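You operate a simulated robot arm through the tools that you are given. There is no shell and no other tool.

You are at the controls of a simulated robot arm. One attempt, no reset.

TASK
Park the chassis: lights off, ignition off, gear 1, handbrake 5 clicks, master switch off.
Fine: the master switch goes last.

Only the result counts: the job must be done as asked and must still hold three seconds after the hand-in. Knocking over, shifting, dropping, spilling or breaking anything else fails it.

THE ROBOT
A 6-joint arm with a two-finger gripper, fixed in place. Base frame: the origin is at the foot of the arm, x ahead of it, y to its left, z up. Lengths are in m, angles in degrees, forces in N, time in s.
Its first joint turns from -166.0 to 166.0 degrees. Payload 3.43 kg.
The tool frame sits at the grasp point between the pads (the TCP): z along the fingers, y along the line on which they close. The tips reach 0.02 m beyond it. The gripper opens to 0.19 m. The gripper's body begins 0.248 m behind the TCP.
Orientation is told as [roll, pitch, yaw] about the base's x, y, z axes, in that order, counted from this pose: with the fingers straight down and closing along the base's y, the tool's x points along the base's -x, its y along +y and its z along -z.

THE INTERFACE
- The arm moves only by the tool drive_tool. Its arguments are lists of equal length, an entry for each row: "turn": the turn, a rotation vector about the tool's x, y, z in rad, a list of three; "travel": the shift along the tool's x, y, z in cm, a list of three; "gripper": the finger opening in cm, from 0 to 19. In form: {"turn": [[rx, ry, rz], ...], "travel": [[tx, ty, tz], ...], "gripper": [gripper, ...]}. A call has 1 to 20 rows; each row is the pose to reach, as a shift and turn from the pose commanded when the call began, along the tool's axes at that moment. Rows are played at 5 a second. More than 0.05 m and 8.6 degrees between two rows, or a gripper value outside its range, and nothing of the call is played. Where a pose cannot be reached the arm comes as near as it can. A force on the tool above 50 N (or 10 N above the force at the start of the call, whichever is more), or a blocked arm, ends the call early, and 0.2 s more pass. The fingers move at their own pace (about 0.153 m/s each) and stop on an object; they squeeze with about 27 N. The grip force told is the motor's: it shows also when the fingers shut on nothing. Time passes only in rows, and 0.2 s behind the last, so rows that repeat a pose let the fingers close. It gives the time, the measured TCP pose, the force on the tool (base axes), the opening and the grip force at its end, in the units of the frame above (readings bear some noise), with the torque about the TCP (base axes, N m) and any sound that the robot's microphone picked up.
- Cameras (640 x 400 px; columns grow to the right, rows downward): "scene" is fixed at [0.4063, -0.4872, 1.6868]; the picture's right is [0.75, -0.66, 0.00], its down [-0.49, -0.56, -0.66] and it looks along [0.43, 0.50, -0.75] (base axes); focal length 214 px, centre (320, 200). "wrist" rides on the gripper at [0.07, -0.008, -0.288] in the tool frame; the picture's right is [0.12, 0.99, 0.00], its down [-0.96, 0.12, -0.25] and it looks along [-0.24, 0.03, 0.97] (tool axes); focal length 261 px, centre (320, 200). There is no depth. A picture from a camera that has moved, and an enlarged one, comes with that camera's place and axes in the base frame and with its lens. The place of the scene camera against the robot may be out by one fixed shift of up to 0.025 m in any direction.
- capture(camera): a new picture of that camera. No time passes.
- slide_trunk(by): slides the trunk up (or, below 0, down) by that many m; the arm rides with it, the base frame stays. It gives what a move gives, with no picture.
- zoom(camera, box): a new picture of the part [left, top, right, bottom] of that camera's present view, enlarged. No time passes.
- close_job(): hands the job in; it is judged then, once.

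Nothing tells you positions but the pictures and the camera data. Unless the task says otherwise, let go and move clear before handing in.

The tools are called after "Call:" as name(argument=value, ...) on one line, values as JSON. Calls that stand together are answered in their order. drive_tool: Moves the arm, as the interface text tells. Its arguments: {"type":"object","properties":{"turn":{"type":"array"},"travel":{"type":"array"},"gripper":{"type":"array"}},"required":["turn","travel","gripper"]} The other tools are called the same way: slide_trunk (by) slides the trunk up or down; capture (camera) takes a picture; zoom (camera, box) takes an enlarged picture of a part of a camera's view; close_job () hands the job in.

At the start:

```text
time_s: 0.0
position: [0.6715, -0.3036, 1.4054]
orientation: [0.1, -0.1, -0.1]
wrist_force: [-0.4, 0.0, -0.5]
ft_torque: [-0.01, -0.03, 0.02]
gripper_width: 0.1901
grasp_force: 0.1
trunk travel left (down, up): [-0.2, 0.24]
```

scene: 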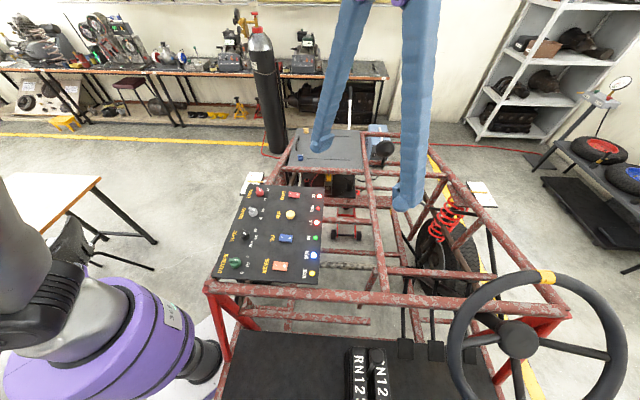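
wrist: 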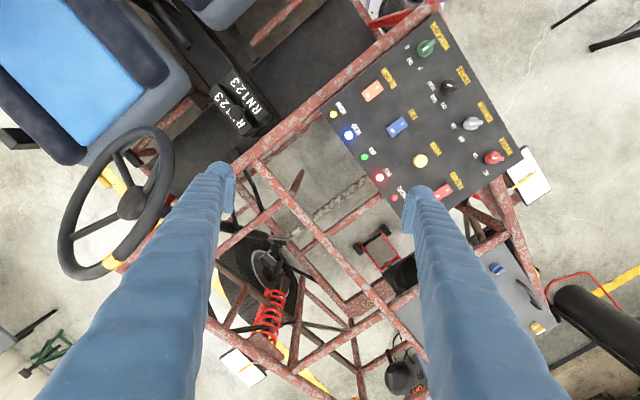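

I see a go-kart chassis with a black control panel (knobs, rockers, lamps), a gear lever and probably a handbrake between the seats. I'll zoom in to read the labels before moving.

Call:
zoom(camera="scene", box=[200, 170, 340, 290])

Call:
zoom(camera="wrist", box=[320, 10, 530, 220])

Call:
zoom(camera="wrist", box=[120, 0, 340, 140])

Call:
zoom(camera="scene", box=[260, 260, 480, 400])

```text
3.33 times, centred on (270, 230) of scene
camera zoom: at [0.4063, -0.4872, 1.6868], right [0.75, -0.66, 0.0], down [-0.49, -0.56, -0.66], along [0.43, 0.5, -0.75], focal length 715 px, centre (487, 100)
```

zoom: 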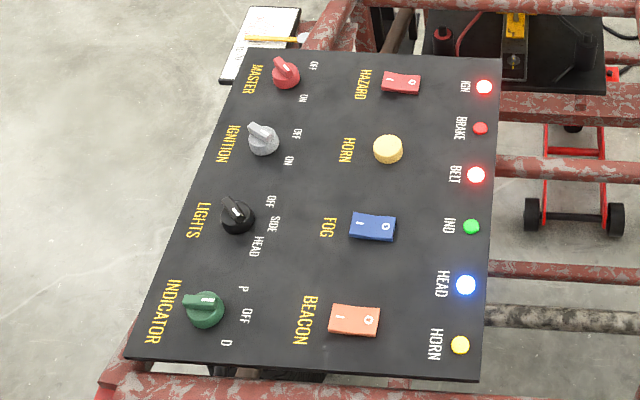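

```text
1.90 times, centred on (425, 115) of wrist
camera zoom: at [0.6016, -0.3119, 1.6937], right [-0.12, 0.99, 0.0], down [0.96, 0.12, 0.25], along [0.24, 0.03, -0.97], focal length 496 px, centre (120, 362)
```

zoom: 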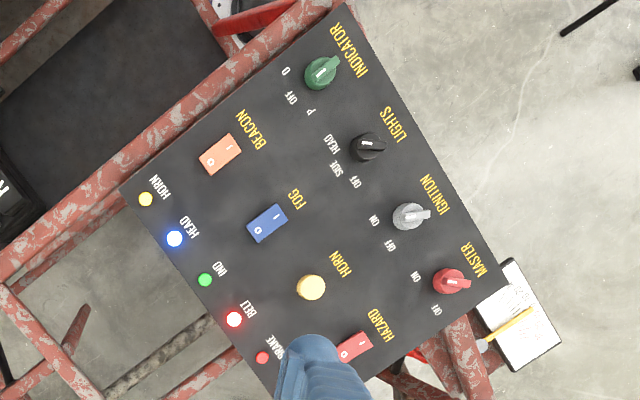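

```text
2.86 times, centred on (230, 70) of wrist
camera zoom: at [0.6016, -0.3119, 1.6937], right [-0.12, 0.99, 0.0], down [0.96, 0.12, 0.25], along [0.24, 0.03, -0.97], focal length 745 px, centre (577, 571)
```

zoom: 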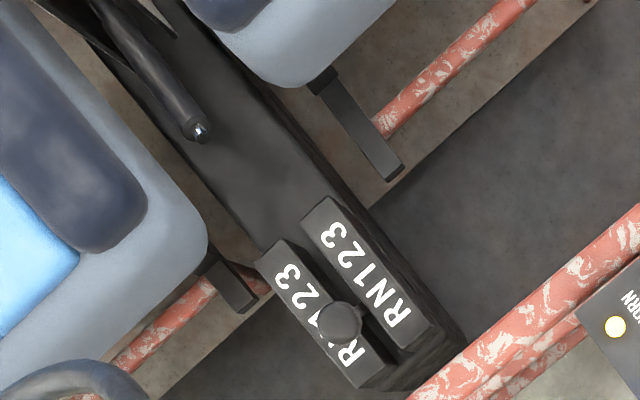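

```text
2.86 times, centred on (370, 330) of scene
camera zoom: at [0.4063, -0.4872, 1.6868], right [0.75, -0.66, 0.0], down [-0.49, -0.56, -0.66], along [0.43, 0.5, -0.75], focal length 613 px, centre (177, -171)
```

zoom: 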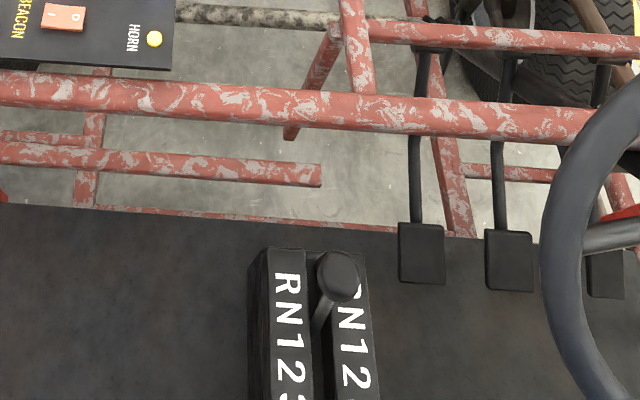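

The panel seems to be at about z≈1.05 m, roughly in front of the arm. I'll look closer at each knob and its pointer, and at the shift console.

Call:
zoom(camera="scene", box=[240, 176, 280, 201])

Call:
zoom(camera="scene", box=[236, 200, 276, 225])

Call:
zoom(camera="scene", box=[225, 222, 265, 247])

Call:
zoom(camera="wrist", box=[430, 60, 510, 110])

Call:
zoom(camera="wrist", box=[440, 110, 520, 160])

Call:
zoom(camera="wrist", box=[450, 135, 530, 185])

```text
16.00 times, centred on (260, 188) of scene
camera zoom: at [0.4063, -0.4872, 1.6868], right [0.75, -0.66, 0.0], down [-0.49, -0.56, -0.66], along [0.43, 0.5, -0.75], focal length 3432 px, centre (1280, 384)
```

zoom: 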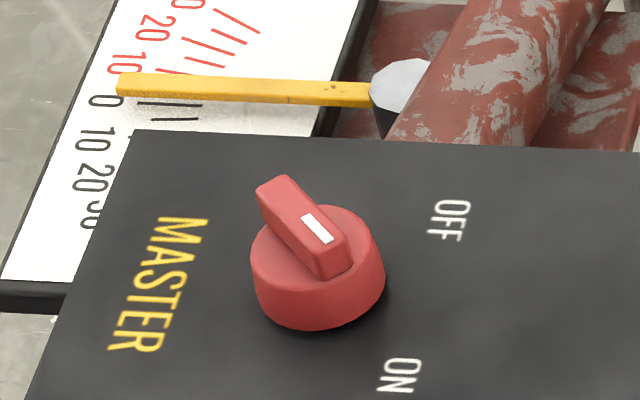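

```text
16.00 times, centred on (256, 212) of scene
camera zoom: at [0.4063, -0.4872, 1.6868], right [0.75, -0.66, 0.0], down [-0.49, -0.56, -0.66], along [0.43, 0.5, -0.75], focal length 3432 px, centre (1344, 0)
```

zoom: 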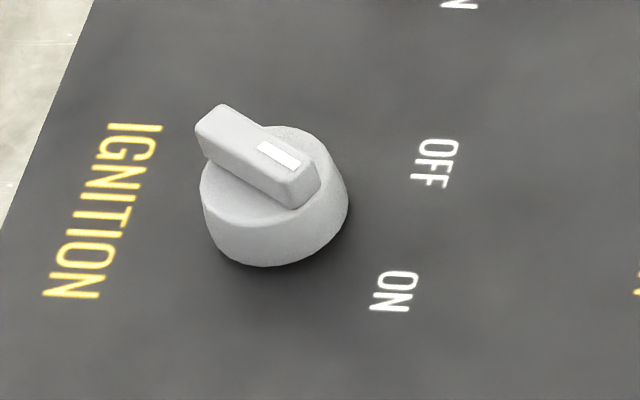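

```text
16.00 times, centred on (245, 234) of scene
camera zoom: at [0.4063, -0.4872, 1.6868], right [0.75, -0.66, 0.0], down [-0.49, -0.56, -0.66], along [0.43, 0.5, -0.75], focal length 3432 px, centre (1520, -352)
```

zoom: 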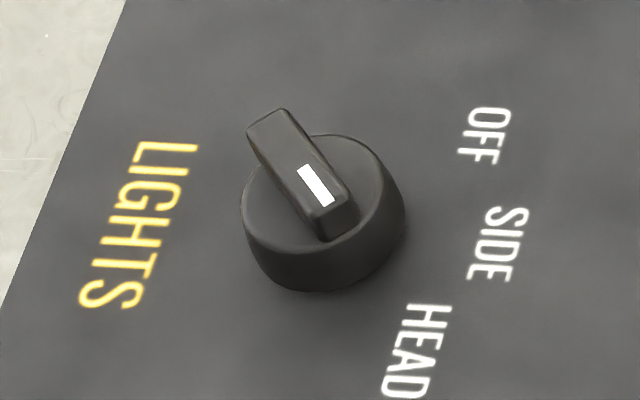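

```text
8.00 times, centred on (470, 85) of wrist
camera zoom: at [0.6016, -0.3119, 1.6937], right [-0.12, 0.99, 0.0], down [0.96, 0.12, 0.25], along [0.24, 0.03, -0.97], focal length 2085 px, centre (-880, 1120)
```

zoom: 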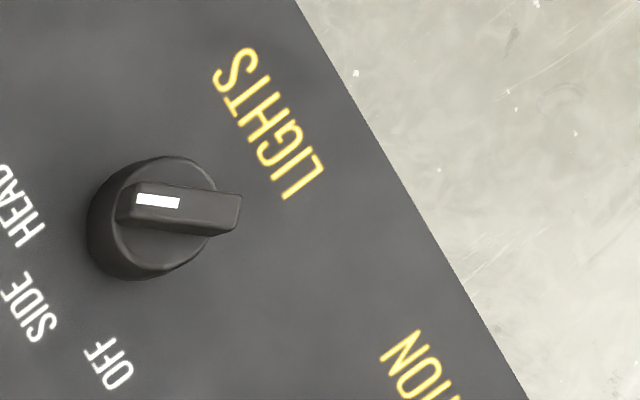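

```text
8.00 times, centred on (480, 135) of wrist
camera zoom: at [0.6016, -0.3119, 1.6937], right [-0.12, 0.99, 0.0], down [0.96, 0.12, 0.25], along [0.24, 0.03, -0.97], focal length 2085 px, centre (-960, 720)
```

zoom: 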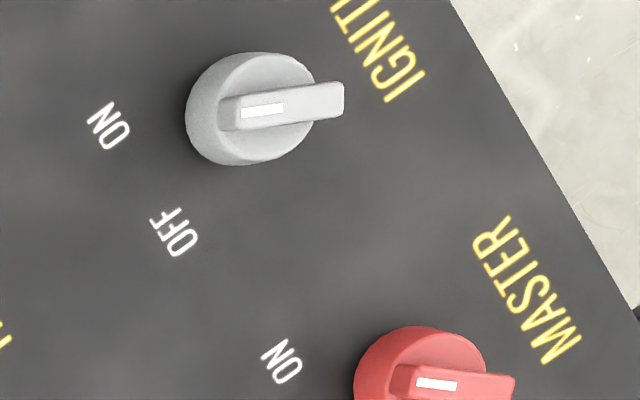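

```text
8.00 times, centred on (490, 160) of wrist
camera zoom: at [0.6016, -0.3119, 1.6937], right [-0.12, 0.99, 0.0], down [0.96, 0.12, 0.25], along [0.24, 0.03, -0.97], focal length 2085 px, centre (-1040, 520)
```

zoom: 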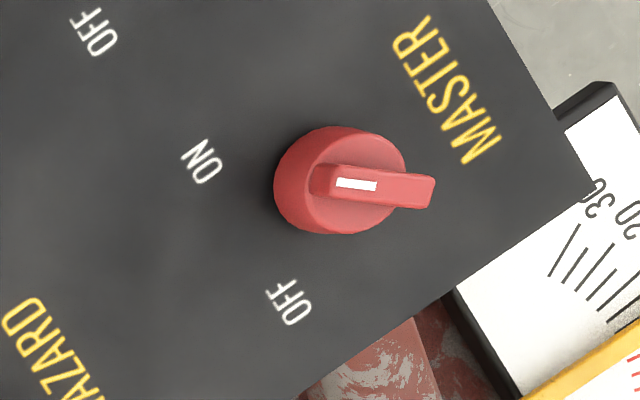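

Master and ignition appear to be ON and lights on HEAD, with each white-marked end pointing at its label. I'll move over the panel with the gripper high to get a second accurate viewpoint.

Call:
drive_tool(turn=[[0, 0, 0], [0, 0, 0], [0, 0, 0], [0, 0, 0], [0, 0, 0], [0, 0, 0], [0, 0, 0]], travel=[[2, 3.5, 0], [4, 7, 0], [6, 10.5, 0], [8, 14, 0], [10, 17.5, 0], [12, 21, 0], [14, 25, 0]], gripper=[19, 19, 19, 19, 19, 19, 19])

Call:
capture(camera="wrist")

Call:
capture(camera="scene")

```text
time_s: 1.6
position: [0.526, -0.0525, 1.4095]
orientation: [-0.1, -0.1, 0.0]
wrist_force: [-0.6, 0.6, 1.0]
ft_torque: [-0.01, -0.14, 0.01]
gripper_width: 0.1903
grasp_force: 0.0
trunk travel left (down, up): [-0.2, 0.24]
```

```text
taken
camera wrist: at [0.4554, -0.0598, 1.6962], right [-0.12, 0.99, 0.0], down [0.96, 0.12, 0.25], along [0.25, 0.03, -0.97], focal length 261 px, centre (320, 200)
```

wrist: 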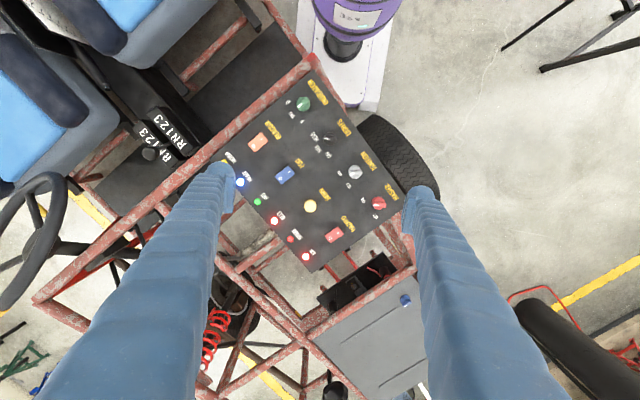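

```text
taken
```

scene: 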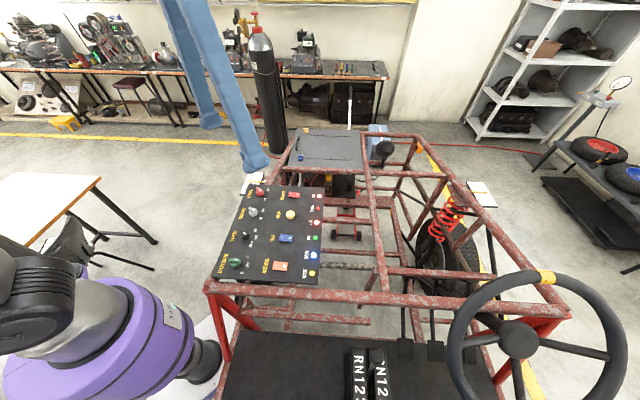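

Call:
zoom(camera="wrist", box=[200, 70, 424, 280])

Call:
zoom(camera="wrist", box=[280, 80, 360, 130])

Call:
zoom(camera="wrist", box=[340, 150, 420, 200])

Call:
zoom(camera="wrist", box=[340, 180, 420, 230])

Call:
zoom(camera="wrist", box=[290, 120, 370, 170])

Call:
zoom(camera="wrist", box=[40, 80, 200, 180])

```text
1.90 times, centred on (312, 175) of wrist
camera zoom: at [0.4554, -0.0598, 1.6962], right [-0.12, 0.99, 0.0], down [0.96, 0.12, 0.25], along [0.25, 0.03, -0.97], focal length 496 px, centre (335, 248)
```

zoom: 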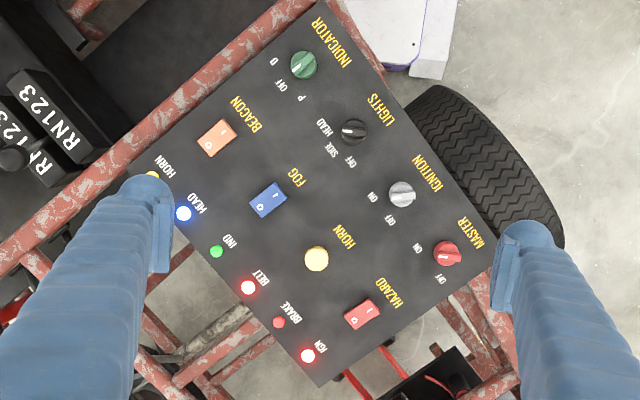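

```text
8.00 times, centred on (320, 105) of wrist
camera zoom: at [0.4554, -0.0598, 1.6962], right [-0.12, 0.99, 0.0], down [0.96, 0.12, 0.25], along [0.25, 0.03, -0.97], focal length 2085 px, centre (320, 960)
```

zoom: 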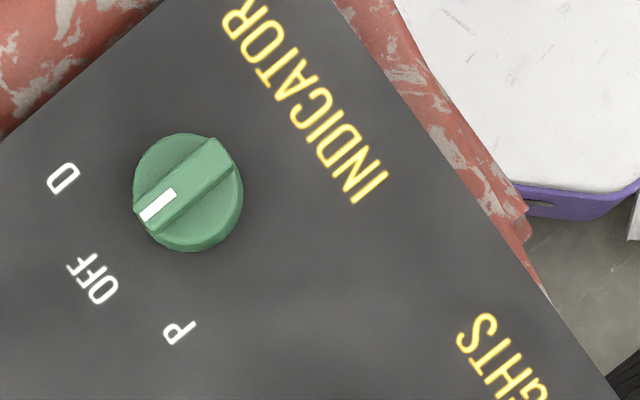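

```text
8.00 times, centred on (380, 175) of wrist
camera zoom: at [0.4554, -0.0598, 1.6962], right [-0.12, 0.99, 0.0], down [0.96, 0.12, 0.25], along [0.25, 0.03, -0.97], focal length 2085 px, centre (-160, 400)
```

zoom: 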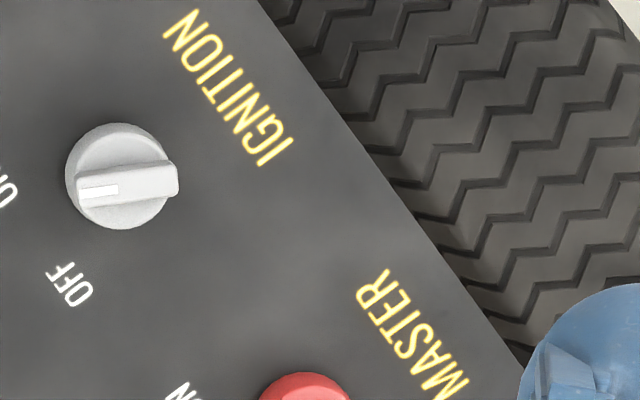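

```text
8.00 times, centred on (380, 205) of wrist
camera zoom: at [0.4554, -0.0598, 1.6962], right [-0.12, 0.99, 0.0], down [0.96, 0.12, 0.25], along [0.25, 0.03, -0.97], focal length 2085 px, centre (-160, 160)
```

zoom: 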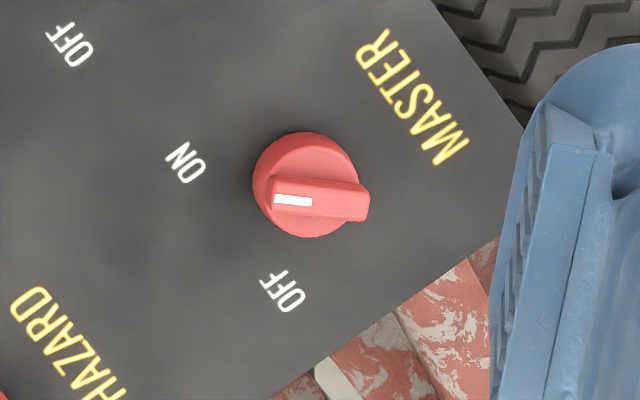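

```text
8.00 times, centred on (330, 145) of wrist
camera zoom: at [0.4554, -0.0598, 1.6962], right [-0.12, 0.99, 0.0], down [0.96, 0.12, 0.25], along [0.25, 0.03, -0.97], focal length 2085 px, centre (240, 640)
```

zoom: 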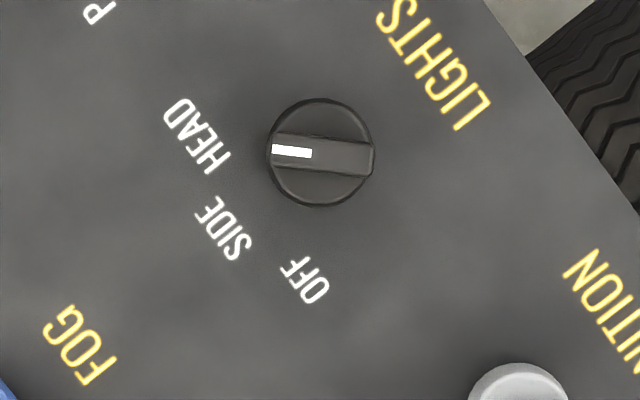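

```text
4.00 times, centred on (120, 130) of wrist
camera zoom: at [0.4554, -0.0598, 1.6962], right [-0.12, 0.99, 0.0], down [0.96, 0.12, 0.25], along [0.25, 0.03, -0.97], focal length 1043 px, centre (1120, 480)
```

zoom: 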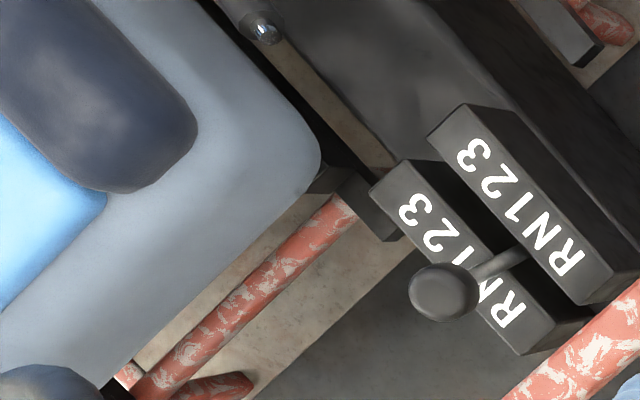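

The panel is horizontal at z≈1.05 and rotated 45°. The knobs are 0.1 m apart: lights ≈(0.461,-0.035), ignition ≈(0.532,0.036), master ≈(0.603,0.107). I'll go above the lights knob with the gripper yawed -90° so it closes across the bar.

Call:
drive_tool(turn=[[0, 0, 0.131], [0, 0, 0.262], [0, 0, 0.393], [0, 0, 0.524], [0, 0, 0.654], [0, 0, 0.785], [0, 0, 0.916], [0, 0, 1.047], [0, 0, 1.178], [0, 0, 1.309], [0, 0, 1.44], [0, 0, 1.571], [0, 0, 1.571]], travel=[[0.5, 0.1, 1.2], [1, 0.3, 2.4], [1.5, 0.4, 3.6], [2, 0.5, 4.8], [2.6, 0.7, 6], [3.2, 0.8, 7.2], [3.7, 1, 8.4], [4.2, 1.1, 9.6], [4.8, 1.3, 10.8], [5.3, 1.4, 12], [5.9, 1.6, 13.2], [6.4, 1.7, 14.5], [6.4, 1.7, 14.5]], gripper=[6, 6, 6, 6, 6, 6, 6, 6, 6, 6, 6, 6, 6])

Call:
capture(camera="wrist")

Call:
capture(camera="scene")

```text
time_s: 4.4
position: [0.467, -0.0354, 1.2628]
orientation: [-0.1, 0.0, -90.1]
wrist_force: [0.1, 0.1, -0.1]
ft_torque: [0.01, 0.02, 0.02]
gripper_width: 0.06
grasp_force: 0.1
trunk travel left (down, up): [-0.2, 0.24]
```

```text
taken
camera wrist: at [0.4579, 0.0349, 1.5506], right [0.99, 0.12, 0.0], down [0.11, -0.96, 0.25], along [0.03, -0.25, -0.97], focal length 261 px, centre (320, 200)
```

wrist: 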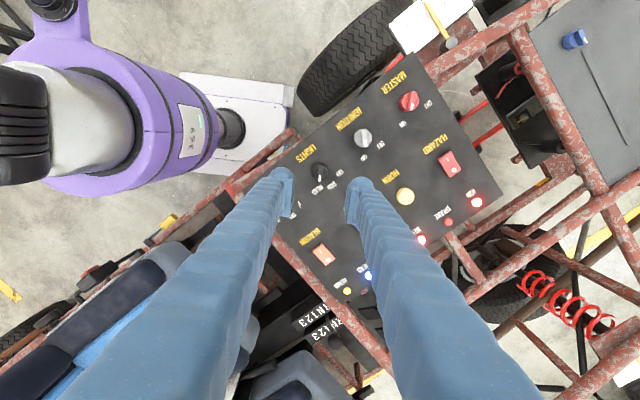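

```text
taken
```

scene: 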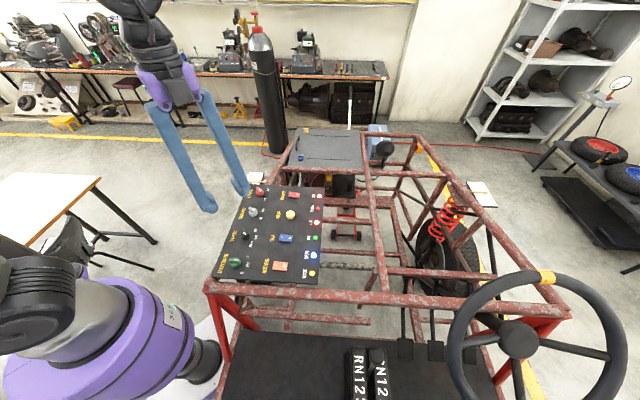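

Call:
zoom(camera="wrist", box=[280, 145, 360, 195])

Call:
zoom(camera="wrist", box=[330, 110, 410, 160])

Call:
zoom(camera="wrist", box=[370, 75, 450, 125])

Call:
zoom(camera="wrist", box=[240, 280, 400, 400])

```text
8.00 times, centred on (320, 170) of wrist
camera zoom: at [0.4579, 0.0349, 1.5506], right [0.99, 0.12, 0.0], down [0.11, -0.96, 0.25], along [0.03, -0.25, -0.97], focal length 2085 px, centre (320, 440)
```

zoom: 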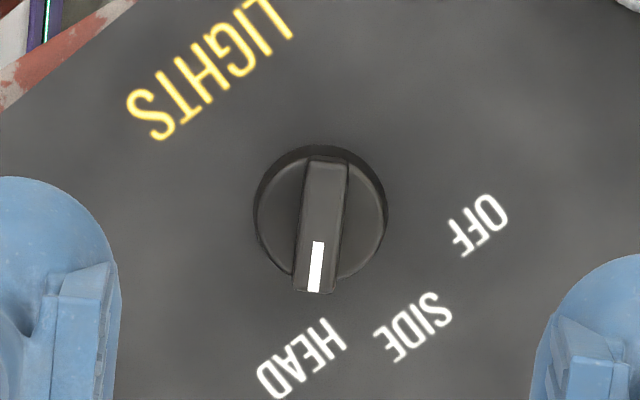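

```text
8.00 times, centred on (370, 135) of wrist
camera zoom: at [0.4579, 0.0349, 1.5506], right [0.99, 0.12, 0.0], down [0.11, -0.96, 0.25], along [0.03, -0.25, -0.97], focal length 2085 px, centre (-80, 720)
```

zoom: 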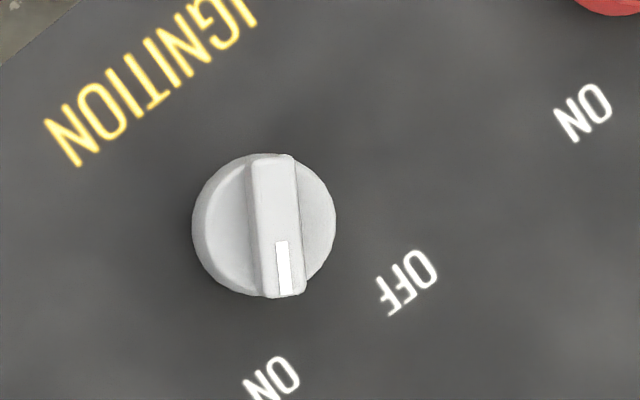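

```text
8.00 times, centred on (410, 100) of wrist
camera zoom: at [0.4579, 0.0349, 1.5506], right [0.99, 0.12, 0.0], down [0.11, -0.96, 0.25], along [0.03, -0.25, -0.97], focal length 2085 px, centre (-400, 1000)
```

zoom: 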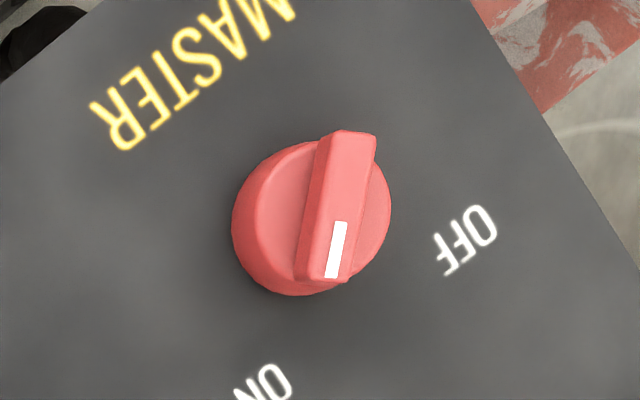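

```text
3.33 times, centred on (320, 340) of wrist
camera zoom: at [0.4579, 0.0349, 1.5506], right [0.99, 0.12, 0.0], down [0.11, -0.96, 0.25], along [0.03, -0.25, -0.97], focal length 869 px, centre (320, -267)
```

zoom: 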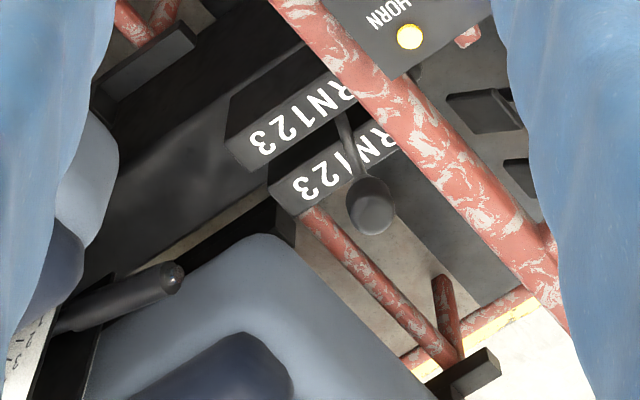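

TCP is centred over the lights knob and the bar runs along base y. I'll descend to about 4 cm above it with the gripper narrowed, then check the height.

Call:
drive_tool(turn=[[0, 0, 0], [0, 0, 0], [0, 0, 0], [0, 0, 0], [0, 0, 0]], travel=[[0, 0, 4], [0, 0, 8], [0, 0, 11.5], [0, 0, 14], [0, 0, 14]], gripper=[4, 4, 4, 4, 4])

Call:
zoom(camera="scene", box=[205, 200, 285, 250])

Call:
zoom(camera="wrist", box=[240, 120, 400, 220])

```text
time_s: 5.6
position: [0.4658, -0.0378, 1.1224]
orientation: [0.0, 0.0, -89.9]
wrist_force: [-0.8, 1.1, -0.4]
ft_torque: [0.02, 0.04, -0.01]
gripper_width: 0.0404
grasp_force: 0.1
trunk travel left (down, up): [-0.2, 0.24]
```

```text
8.00 times, centred on (245, 225) of scene
camera zoom: at [0.4063, -0.4872, 1.6868], right [0.75, -0.66, 0.0], down [-0.49, -0.56, -0.66], along [0.43, 0.5, -0.75], focal length 1716 px, centre (920, 0)
```

zoom: 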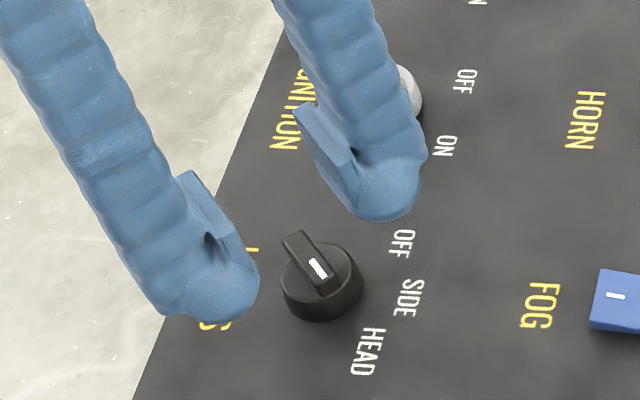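

```text
4.00 times, centred on (320, 170) of wrist
camera zoom: at [0.4571, 0.0335, 1.4092], right [0.99, 0.12, 0.0], down [0.12, -0.96, 0.25], along [0.03, -0.25, -0.97], focal length 1043 px, centre (320, 320)
```

zoom: 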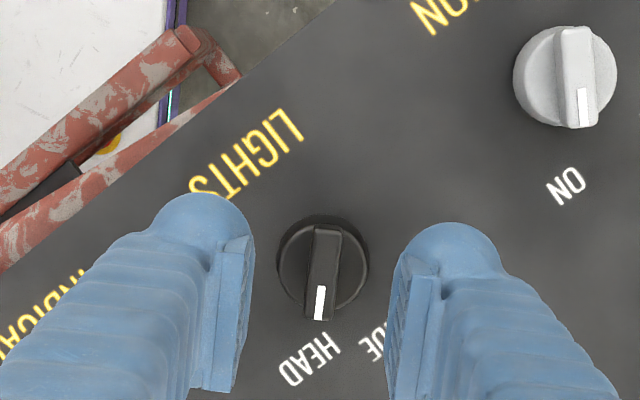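

Fingers straddle the knob; I'm about 2 mm off in y. I'll correct that, lower another 2 cm, and recheck from both cameras.

Call:
drive_tool(turn=[[0, 0, 0], [0, 0, 0], [0, 0, 0]], travel=[[0.2, 0.1, 1], [0.2, 0.1, 2], [0.2, 0.1, 2]], gripper=[2.4, 2.4, 2.4])

Call:
zoom(camera="scene", box=[215, 205, 279, 245])

Call:
zoom(camera="wrist", box=[280, 135, 360, 185])

```text
time_s: 6.4
position: [0.4667, -0.0335, 1.1014]
orientation: [0.0, 0.0, -90.1]
wrist_force: [-0.1, -0.2, -0.3]
ft_torque: [-0.01, -0.02, 0.01]
gripper_width: 0.024
grasp_force: 0.0
trunk travel left (down, up): [-0.2, 0.24]
```

```text
10.00 times, centred on (247, 225) of scene
camera zoom: at [0.4063, -0.4872, 1.6868], right [0.75, -0.66, 0.0], down [-0.49, -0.56, -0.66], along [0.43, 0.5, -0.75], focal length 2145 px, centre (1050, -50)
```

zoom: 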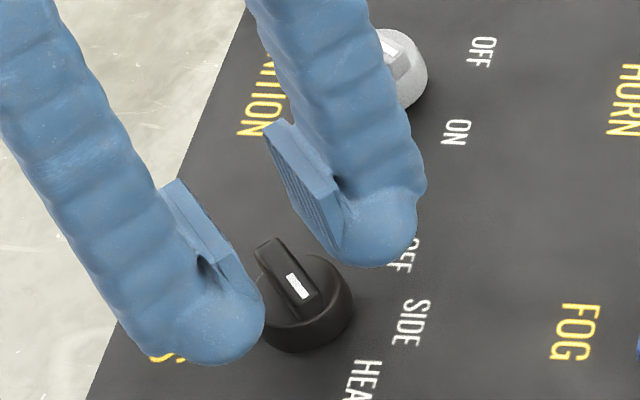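

```text
8.00 times, centred on (320, 160) of wrist
camera zoom: at [0.4586, 0.0358, 1.3899], right [0.99, 0.12, 0.0], down [0.12, -0.96, 0.25], along [0.03, -0.25, -0.97], focal length 2085 px, centre (320, 520)
```

zoom: 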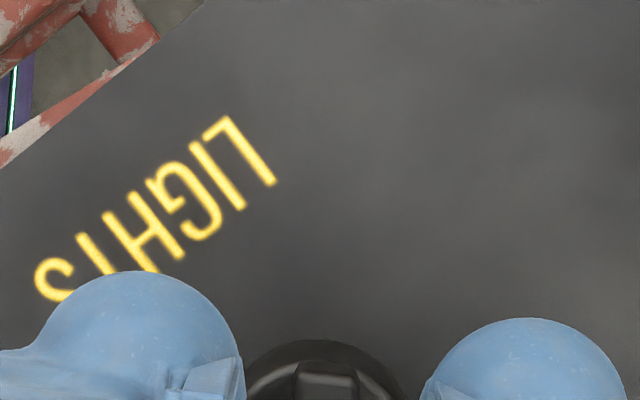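

Call:
drive_tool(turn=[[0, 0, 0], [0, 0, 0], [0, 0, 0]], travel=[[-0.1, 0, 0.8], [-0.15, 0, 1.5], [-0.15, 0, 1.5]], gripper=[2.4, 2.4, 2.4])

Call:
zoom(camera="scene", box=[215, 210, 279, 250])

```text
time_s: 7.2
position: [0.4676, -0.0359, 1.0875]
orientation: [0.0, 0.0, -89.9]
wrist_force: [0.0, 0.4, 0.0]
ft_torque: [0.01, 0.0, 0.0]
gripper_width: 0.0241
grasp_force: 0.0
trunk travel left (down, up): [-0.2, 0.24]
```

```text
10.00 times, centred on (247, 230) of scene
camera zoom: at [0.4063, -0.4872, 1.6868], right [0.75, -0.66, 0.0], down [-0.49, -0.56, -0.66], along [0.43, 0.5, -0.75], focal length 2145 px, centre (1050, -100)
```

zoom: 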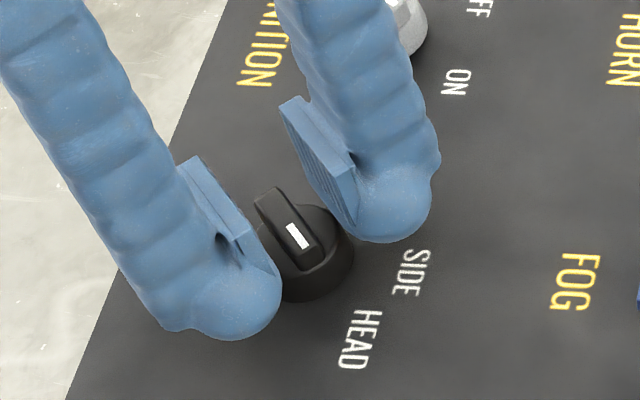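

Call:
drive_tool(turn=[[0, 0, 0], [0, 0, 0], [0, 0, 0]], travel=[[0, -0.1, 0.4], [0, -0.1, 0.8], [0, -0.1, 0.8]], gripper=[2.4, 2.4, 2.4])

Call:
zoom(camera="scene", box=[215, 210, 279, 250])

```text
time_s: 7.7
position: [0.469, -0.0365, 1.0866]
orientation: [0.4, -0.1, -90.0]
wrist_force: [-5.2, 0.4, 25.3]
ft_torque: [0.02, 0.57, 0.0]
gripper_width: 0.0276
grasp_force: 2.7
trunk travel left (down, up): [-0.2, 0.24]
stopped in row 2: the force on the tool passed its limit at 60 N (the readings are from after the stop); the commanded pose is now the measured one
```

```text
10.00 times, centred on (247, 230) of scene
camera zoom: at [0.4063, -0.4872, 1.6868], right [0.75, -0.66, 0.0], down [-0.49, -0.56, -0.66], along [0.43, 0.5, -0.75], focal length 2145 px, centre (1050, -100)
```

zoom: 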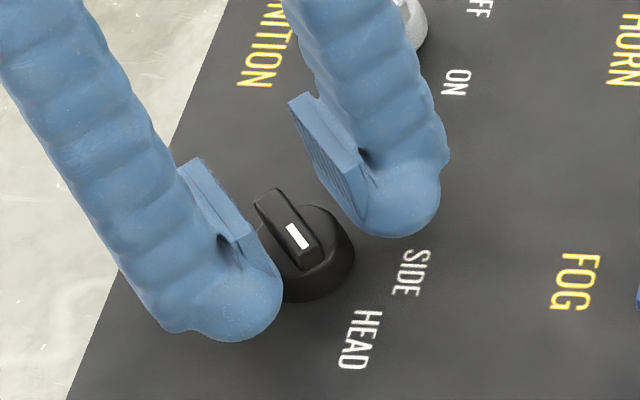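

The left fingertip touched the knob's disc at TCP z≈1.087, which gives the disc height. I'll raise 3 mm, re-centre and close on the bar.

Call:
drive_tool(turn=[[0, 0, 0], [0, 0, 0], [0, 0, 0]], travel=[[0, -0.1, -0.3], [0, -0.2, -0.3], [0, -0.2, -0.3]], gripper=[2.4, 2.4, 2.4])

Call:
zoom(camera="wrist", box=[240, 150, 400, 250])

```text
time_s: 8.5
position: [0.4694, -0.0352, 1.0875]
orientation: [0.4, -0.1, -90.0]
wrist_force: [1.4, -1.2, 7.2]
ft_torque: [-0.02, 0.08, 0.0]
gripper_width: 0.0233
grasp_force: 0.0
trunk travel left (down, up): [-0.2, 0.24]
```

```text
4.00 times, centred on (320, 200) of wrist
camera zoom: at [0.4584, 0.0351, 1.3756], right [0.99, 0.12, 0.01], down [0.11, -0.96, 0.25], along [0.04, -0.25, -0.97], focal length 1043 px, centre (320, 200)
```

zoom: 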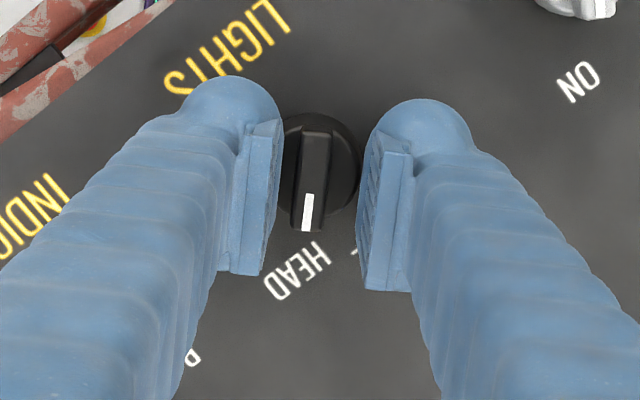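

Call:
drive_tool(turn=[[0, -0.007, 0], [0, -0.007, 0], [0, -0.007, 0]], travel=[[0, -0.1, -0.2], [0, -0.2, -0.2], [0, -0.2, -0.2]], gripper=[2.4, 2.4, 2.4])

Call:
zoom(camera="wrist", box=[280, 160, 360, 210])

Call:
zoom(camera="scene", box=[215, 210, 279, 250])

```text
time_s: 9.3
position: [0.4661, -0.0366, 1.0893]
orientation: [0.3, -0.4, -90.0]
wrist_force: [0.3, 0.2, -0.3]
ft_torque: [0.03, -0.02, 0.01]
gripper_width: 0.0239
grasp_force: 0.2
trunk travel left (down, up): [-0.2, 0.24]
```

```text
8.00 times, centred on (320, 185) of wrist
camera zoom: at [0.4561, 0.0375, 1.3768], right [0.99, 0.12, 0.0], down [0.11, -0.96, 0.26], along [0.03, -0.25, -0.97], focal length 2085 px, centre (320, 320)
```

zoom: 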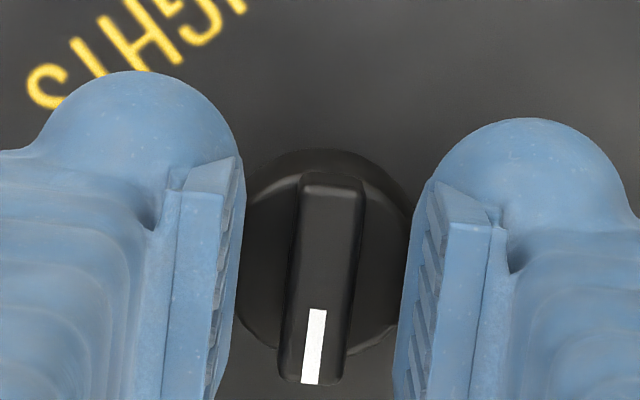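

```text
10.00 times, centred on (247, 230) of scene
camera zoom: at [0.4063, -0.4872, 1.6868], right [0.75, -0.66, 0.0], down [-0.49, -0.56, -0.66], along [0.43, 0.5, -0.75], focal length 2145 px, centre (1050, -100)
```

zoom: 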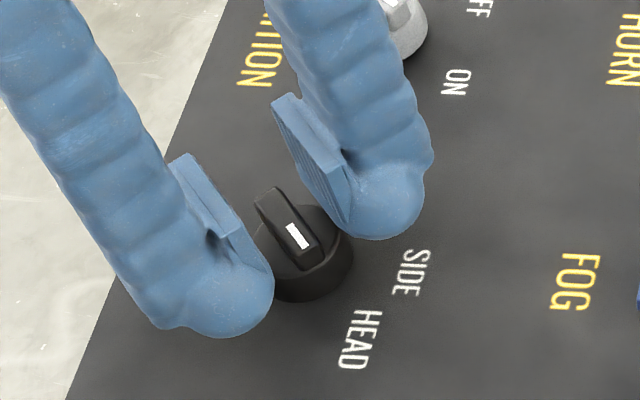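

Centred with no contact force. Now close on the bar.

Call:
drive_tool(turn=[[0.005, 0.006, 0], [0.005, 0.006, 0], [0.005, 0.006, 0], [0.005, 0.006, 0]], travel=[[0, 0, 0.05], [0, 0, 0.1], [0, 0, 0.1], [0, 0, 0.1]], gripper=[1.8, 0.8, 0.5, 0.5])

Call:
zoom(camera="wrist", box=[280, 160, 360, 210])

Call:
zoom(camera="scene", box=[215, 210, 279, 250])

```text
time_s: 10.3
position: [0.4666, -0.0361, 1.0902]
orientation: [0.0, 0.0, -90.1]
wrist_force: [0.2, -2.8, 7.5]
ft_torque: [-0.35, 0.03, 0.01]
gripper_width: 0.0088
grasp_force: 42.5
trunk travel left (down, up): [-0.2, 0.24]
```

```text
8.00 times, centred on (320, 185) of wrist
camera zoom: at [0.4574, 0.0355, 1.3772], right [0.99, 0.12, 0.0], down [0.12, -0.96, 0.25], along [0.03, -0.25, -0.97], focal length 2085 px, centre (320, 320)
```

zoom: 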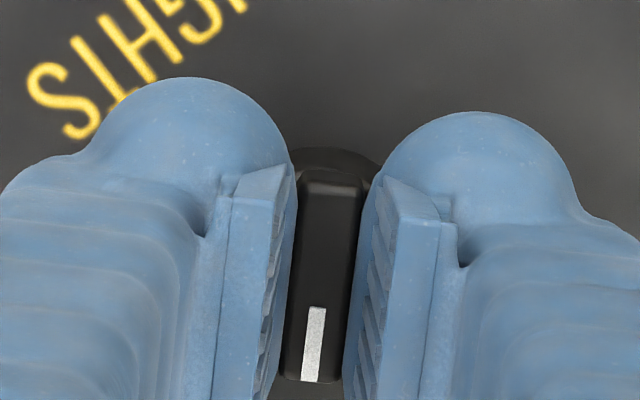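

```text
10.00 times, centred on (247, 230) of scene
camera zoom: at [0.4063, -0.4872, 1.6868], right [0.75, -0.66, 0.0], down [-0.49, -0.56, -0.66], along [0.43, 0.5, -0.75], focal length 2145 px, centre (1050, -100)
```

zoom: 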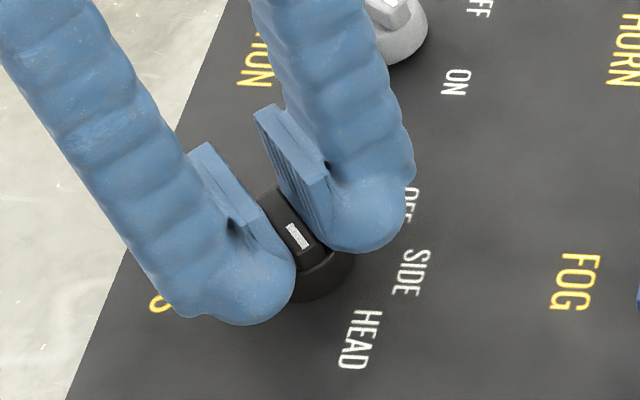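

Bar gripped (0.88 cm). Now rotate 90° counter-clockwise as seen from above, which is negative about tool z.

Call:
drive_tool(turn=[[0, 0, -0.131], [0, 0, -0.262], [0, 0, -0.393], [0, 0, -0.524], [0, 0, -0.654], [0, 0, -0.785], [0, 0, -0.785]], travel=[[0, 0, 0], [0, 0, 0], [0, 0, 0], [0, 0, 0], [0, 0, 0], [0, 0, 0], [0, 0, 0]], gripper=[0.5, 0.5, 0.5, 0.5, 0.5, 0.5, 0.5])

Call:
zoom(camera="scene", box=[215, 210, 279, 250])

Call:
zoom(camera="wrist", box=[280, 160, 360, 210])

```text
time_s: 11.9
position: [0.4658, -0.0357, 1.089]
orientation: [0.0, -0.2, -44.9]
wrist_force: [10.0, 4.9, 30.6]
ft_torque: [0.15, 0.02, -0.01]
gripper_width: 0.0091
grasp_force: 42.7
trunk travel left (down, up): [-0.2, 0.24]
```

```text
10.00 times, centred on (247, 230) of scene
camera zoom: at [0.4063, -0.4872, 1.6868], right [0.75, -0.66, 0.0], down [-0.49, -0.56, -0.66], along [0.43, 0.5, -0.75], focal length 2145 px, centre (1050, -100)
```

zoom: 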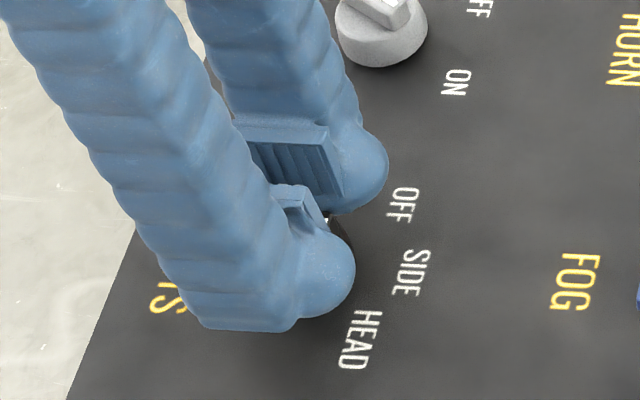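

```text
8.00 times, centred on (320, 185) of wrist
camera zoom: at [0.4098, 0.0091, 1.3768], right [0.62, 0.79, 0.0], down [0.76, -0.6, 0.25], along [0.2, -0.15, -0.97], focal length 2085 px, centre (320, 320)
```

zoom: 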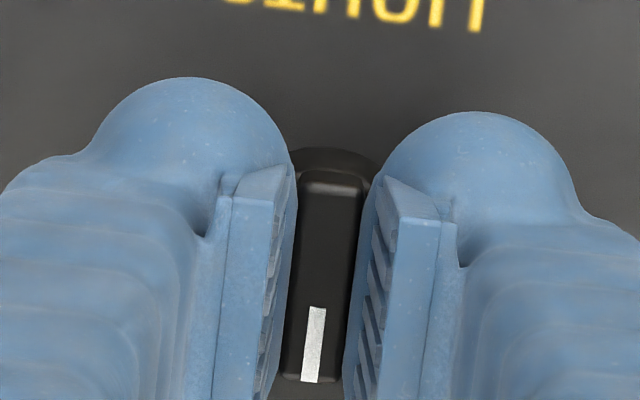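

Call:
drive_tool(turn=[[0, 0, -0.131], [0, 0, -0.262], [0, 0, -0.393], [0, 0, -0.524], [0, 0, -0.654], [0, 0, -0.785], [0, 0, -0.785]], travel=[[0, 0, -0.1], [0, 0, -0.1], [0, 0, -0.1], [0, 0, -0.1], [0, 0, -0.1], [0, 0, -0.1], [0, 0, -0.1]], gripper=[0.5, 0.5, 0.5, 0.5, 0.5, 0.5, 0.5])

Call:
zoom(camera="scene", box=[200, 170, 340, 290])

Call:
zoom(camera="wrist", box=[280, 160, 360, 210])

```text
time_s: 13.5
position: [0.4666, -0.0365, 1.0896]
orientation: [-0.2, 0.0, 0.2]
wrist_force: [21.4, 9.9, 3.9]
ft_torque: [0.15, -0.37, 0.01]
gripper_width: 0.0091
grasp_force: 42.2
trunk travel left (down, up): [-0.2, 0.24]
```

```text
3.33 times, centred on (270, 230) of scene
camera zoom: at [0.4063, -0.4872, 1.6868], right [0.75, -0.66, 0.0], down [-0.49, -0.56, -0.66], along [0.43, 0.5, -0.75], focal length 715 px, centre (487, 100)
```

zoom: 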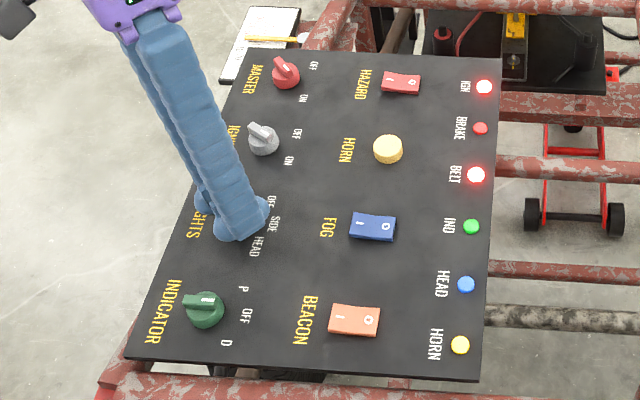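

```text
8.00 times, centred on (320, 185) of wrist
camera zoom: at [0.3964, -0.0428, 1.3772], right [-0.12, 0.99, 0.0], down [0.96, 0.12, 0.25], along [0.25, 0.03, -0.97], focal length 2085 px, centre (320, 320)
```

zoom: 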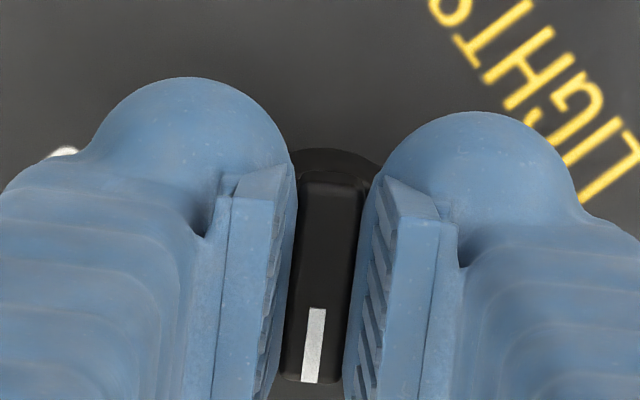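

HEAD lamp went out. Release and lift, then verify that the knob stays at OFF.

Call:
drive_tool(turn=[[0, 0, 0], [0, 0, 0], [0, 0, 0], [0, 0, 0], [0, 0, 0]], travel=[[0, 0, 0], [0, 0, -0.1], [0, 0, -1], [0, 0, -4], [0, 0, -8]], gripper=[2.4, 2.6, 2.6, 3, 3])

Call:
capture(camera="wrist")

Call:
zoom(camera="scene", box=[200, 170, 340, 290])

```text
time_s: 14.7
position: [0.4683, -0.036, 1.1679]
orientation: [-0.1, -0.1, 0.0]
wrist_force: [0.3, 0.2, 0.3]
ft_torque: [-0.06, 0.0, -0.02]
gripper_width: 0.0299
grasp_force: 0.1
trunk travel left (down, up): [-0.2, 0.24]
```

```text
taken
camera wrist: at [0.3962, -0.0438, 1.4555], right [-0.12, 0.99, 0.0], down [0.96, 0.12, 0.25], along [0.25, 0.03, -0.97], focal length 261 px, centre (320, 200)
```

wrist: 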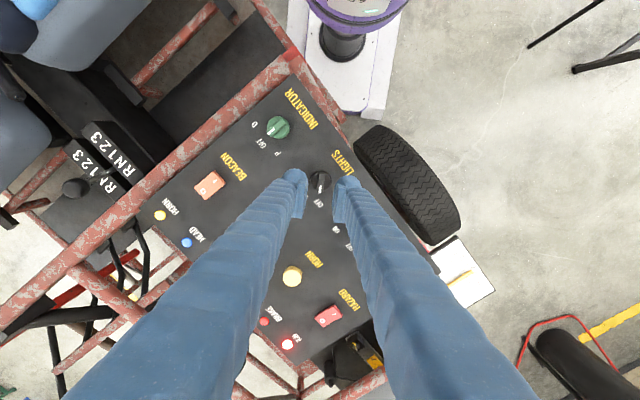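

```text
3.33 times, centred on (270, 230) of scene
camera zoom: at [0.4063, -0.4872, 1.6868], right [0.75, -0.66, 0.0], down [-0.49, -0.56, -0.66], along [0.43, 0.5, -0.75], focal length 715 px, centre (487, 100)
```

zoom: 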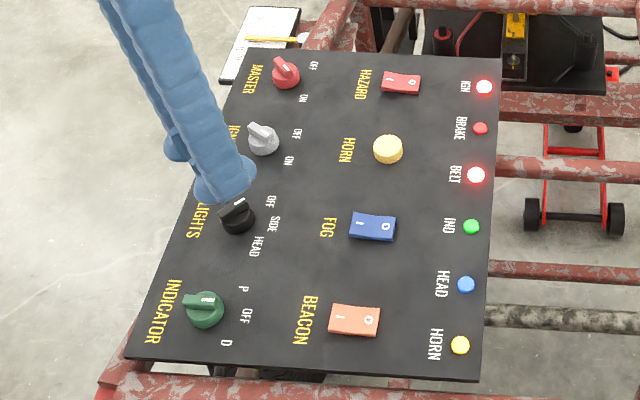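

Call:
zoom(camera="wrist", box=[280, 155, 360, 205])

Call:
zoom(camera="scene", box=[236, 176, 276, 201])

Call:
zoom(camera="wrist", box=[0, 100, 192, 220])

```text
8.00 times, centred on (320, 180) of wrist
camera zoom: at [0.3962, -0.0438, 1.4555], right [-0.12, 0.99, 0.0], down [0.96, 0.12, 0.25], along [0.25, 0.03, -0.97], focal length 2085 px, centre (320, 360)
```

zoom: 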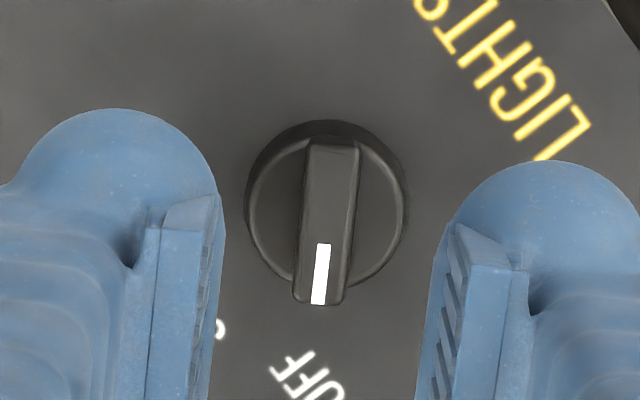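

```text
16.00 times, centred on (256, 188) of scene
camera zoom: at [0.4063, -0.4872, 1.6868], right [0.75, -0.66, 0.0], down [-0.49, -0.56, -0.66], along [0.43, 0.5, -0.75], focal length 3432 px, centre (1344, 384)
```

zoom: 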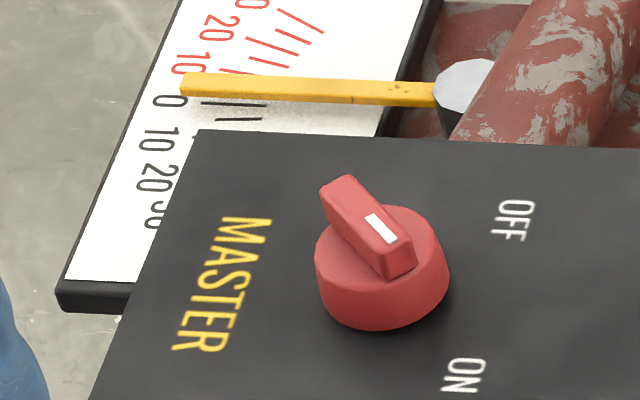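

```text
3.33 times, centred on (96, 160) of wrist
camera zoom: at [0.3962, -0.0438, 1.4555], right [-0.12, 0.99, 0.0], down [0.96, 0.12, 0.25], along [0.25, 0.03, -0.97], focal length 869 px, centre (1067, 333)
```

zoom: 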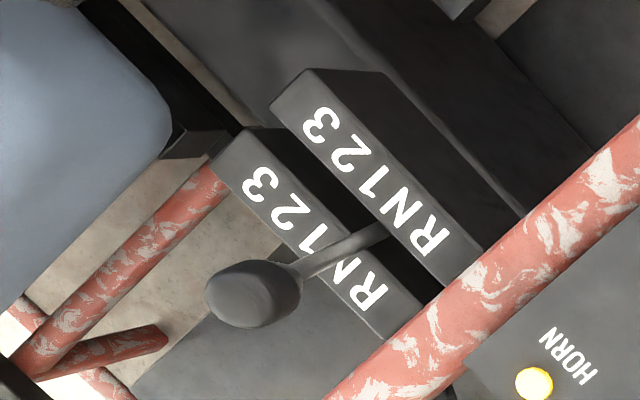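

Lights are OFF. Next is ignition, with its bar at heading ≈-75° (ON) and OFF at ≈-15°. I'll move above it with yaw -75°.

Call:
drive_tool(turn=[[0, 0, 0.131], [0, 0, 0.262], [0, 0, 0.393], [0, 0, 0.524], [0, 0, 0.654], [0, 0, 0.785], [0, 0, 0.916], [0, 0, 1.047], [0, 0, 1.178], [0, 0, 1.309], [0, 0, 1.309]], travel=[[-0.7, 0.7, 0], [-1.4, 1.4, 0], [-2.1, 2.1, 0], [-2.8, 2.8, 0], [-3.5, 3.5, 0], [-4.2, 4.2, 0], [-4.9, 4.9, 0], [-5.6, 5.6, 0], [-6.3, 6.4, 0.5], [-6.9, 7.1, 1], [-6.9, 7.1, 1]], gripper=[3, 3, 3, 3, 3, 3, 3, 3, 3, 3, 3])

Call:
zoom(camera="wrist", box=[280, 150, 360, 200])

```text
time_s: 17.1
position: [0.5377, 0.0369, 1.1589]
orientation: [0.0, 0.0, -75.1]
wrist_force: [-0.3, 0.2, 0.3]
ft_torque: [-0.04, 0.0, -0.03]
gripper_width: 0.0302
grasp_force: 0.0
trunk travel left (down, up): [-0.2, 0.24]
```

```text
8.00 times, centred on (320, 175) of wrist
camera zoom: at [0.5092, 0.1032, 1.4466], right [0.93, 0.37, 0.0], down [0.36, -0.9, 0.25], along [0.09, -0.23, -0.97], focal length 2085 px, centre (320, 400)
```

zoom: 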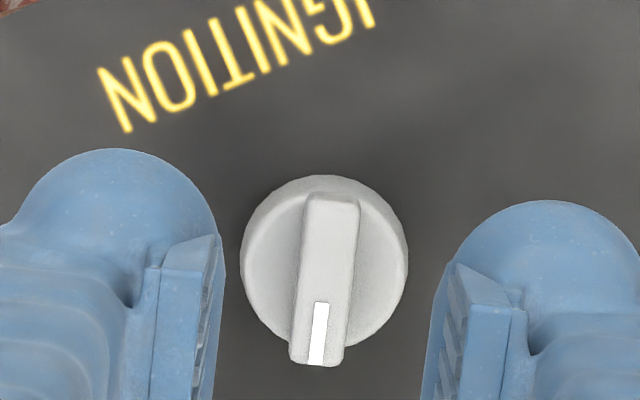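

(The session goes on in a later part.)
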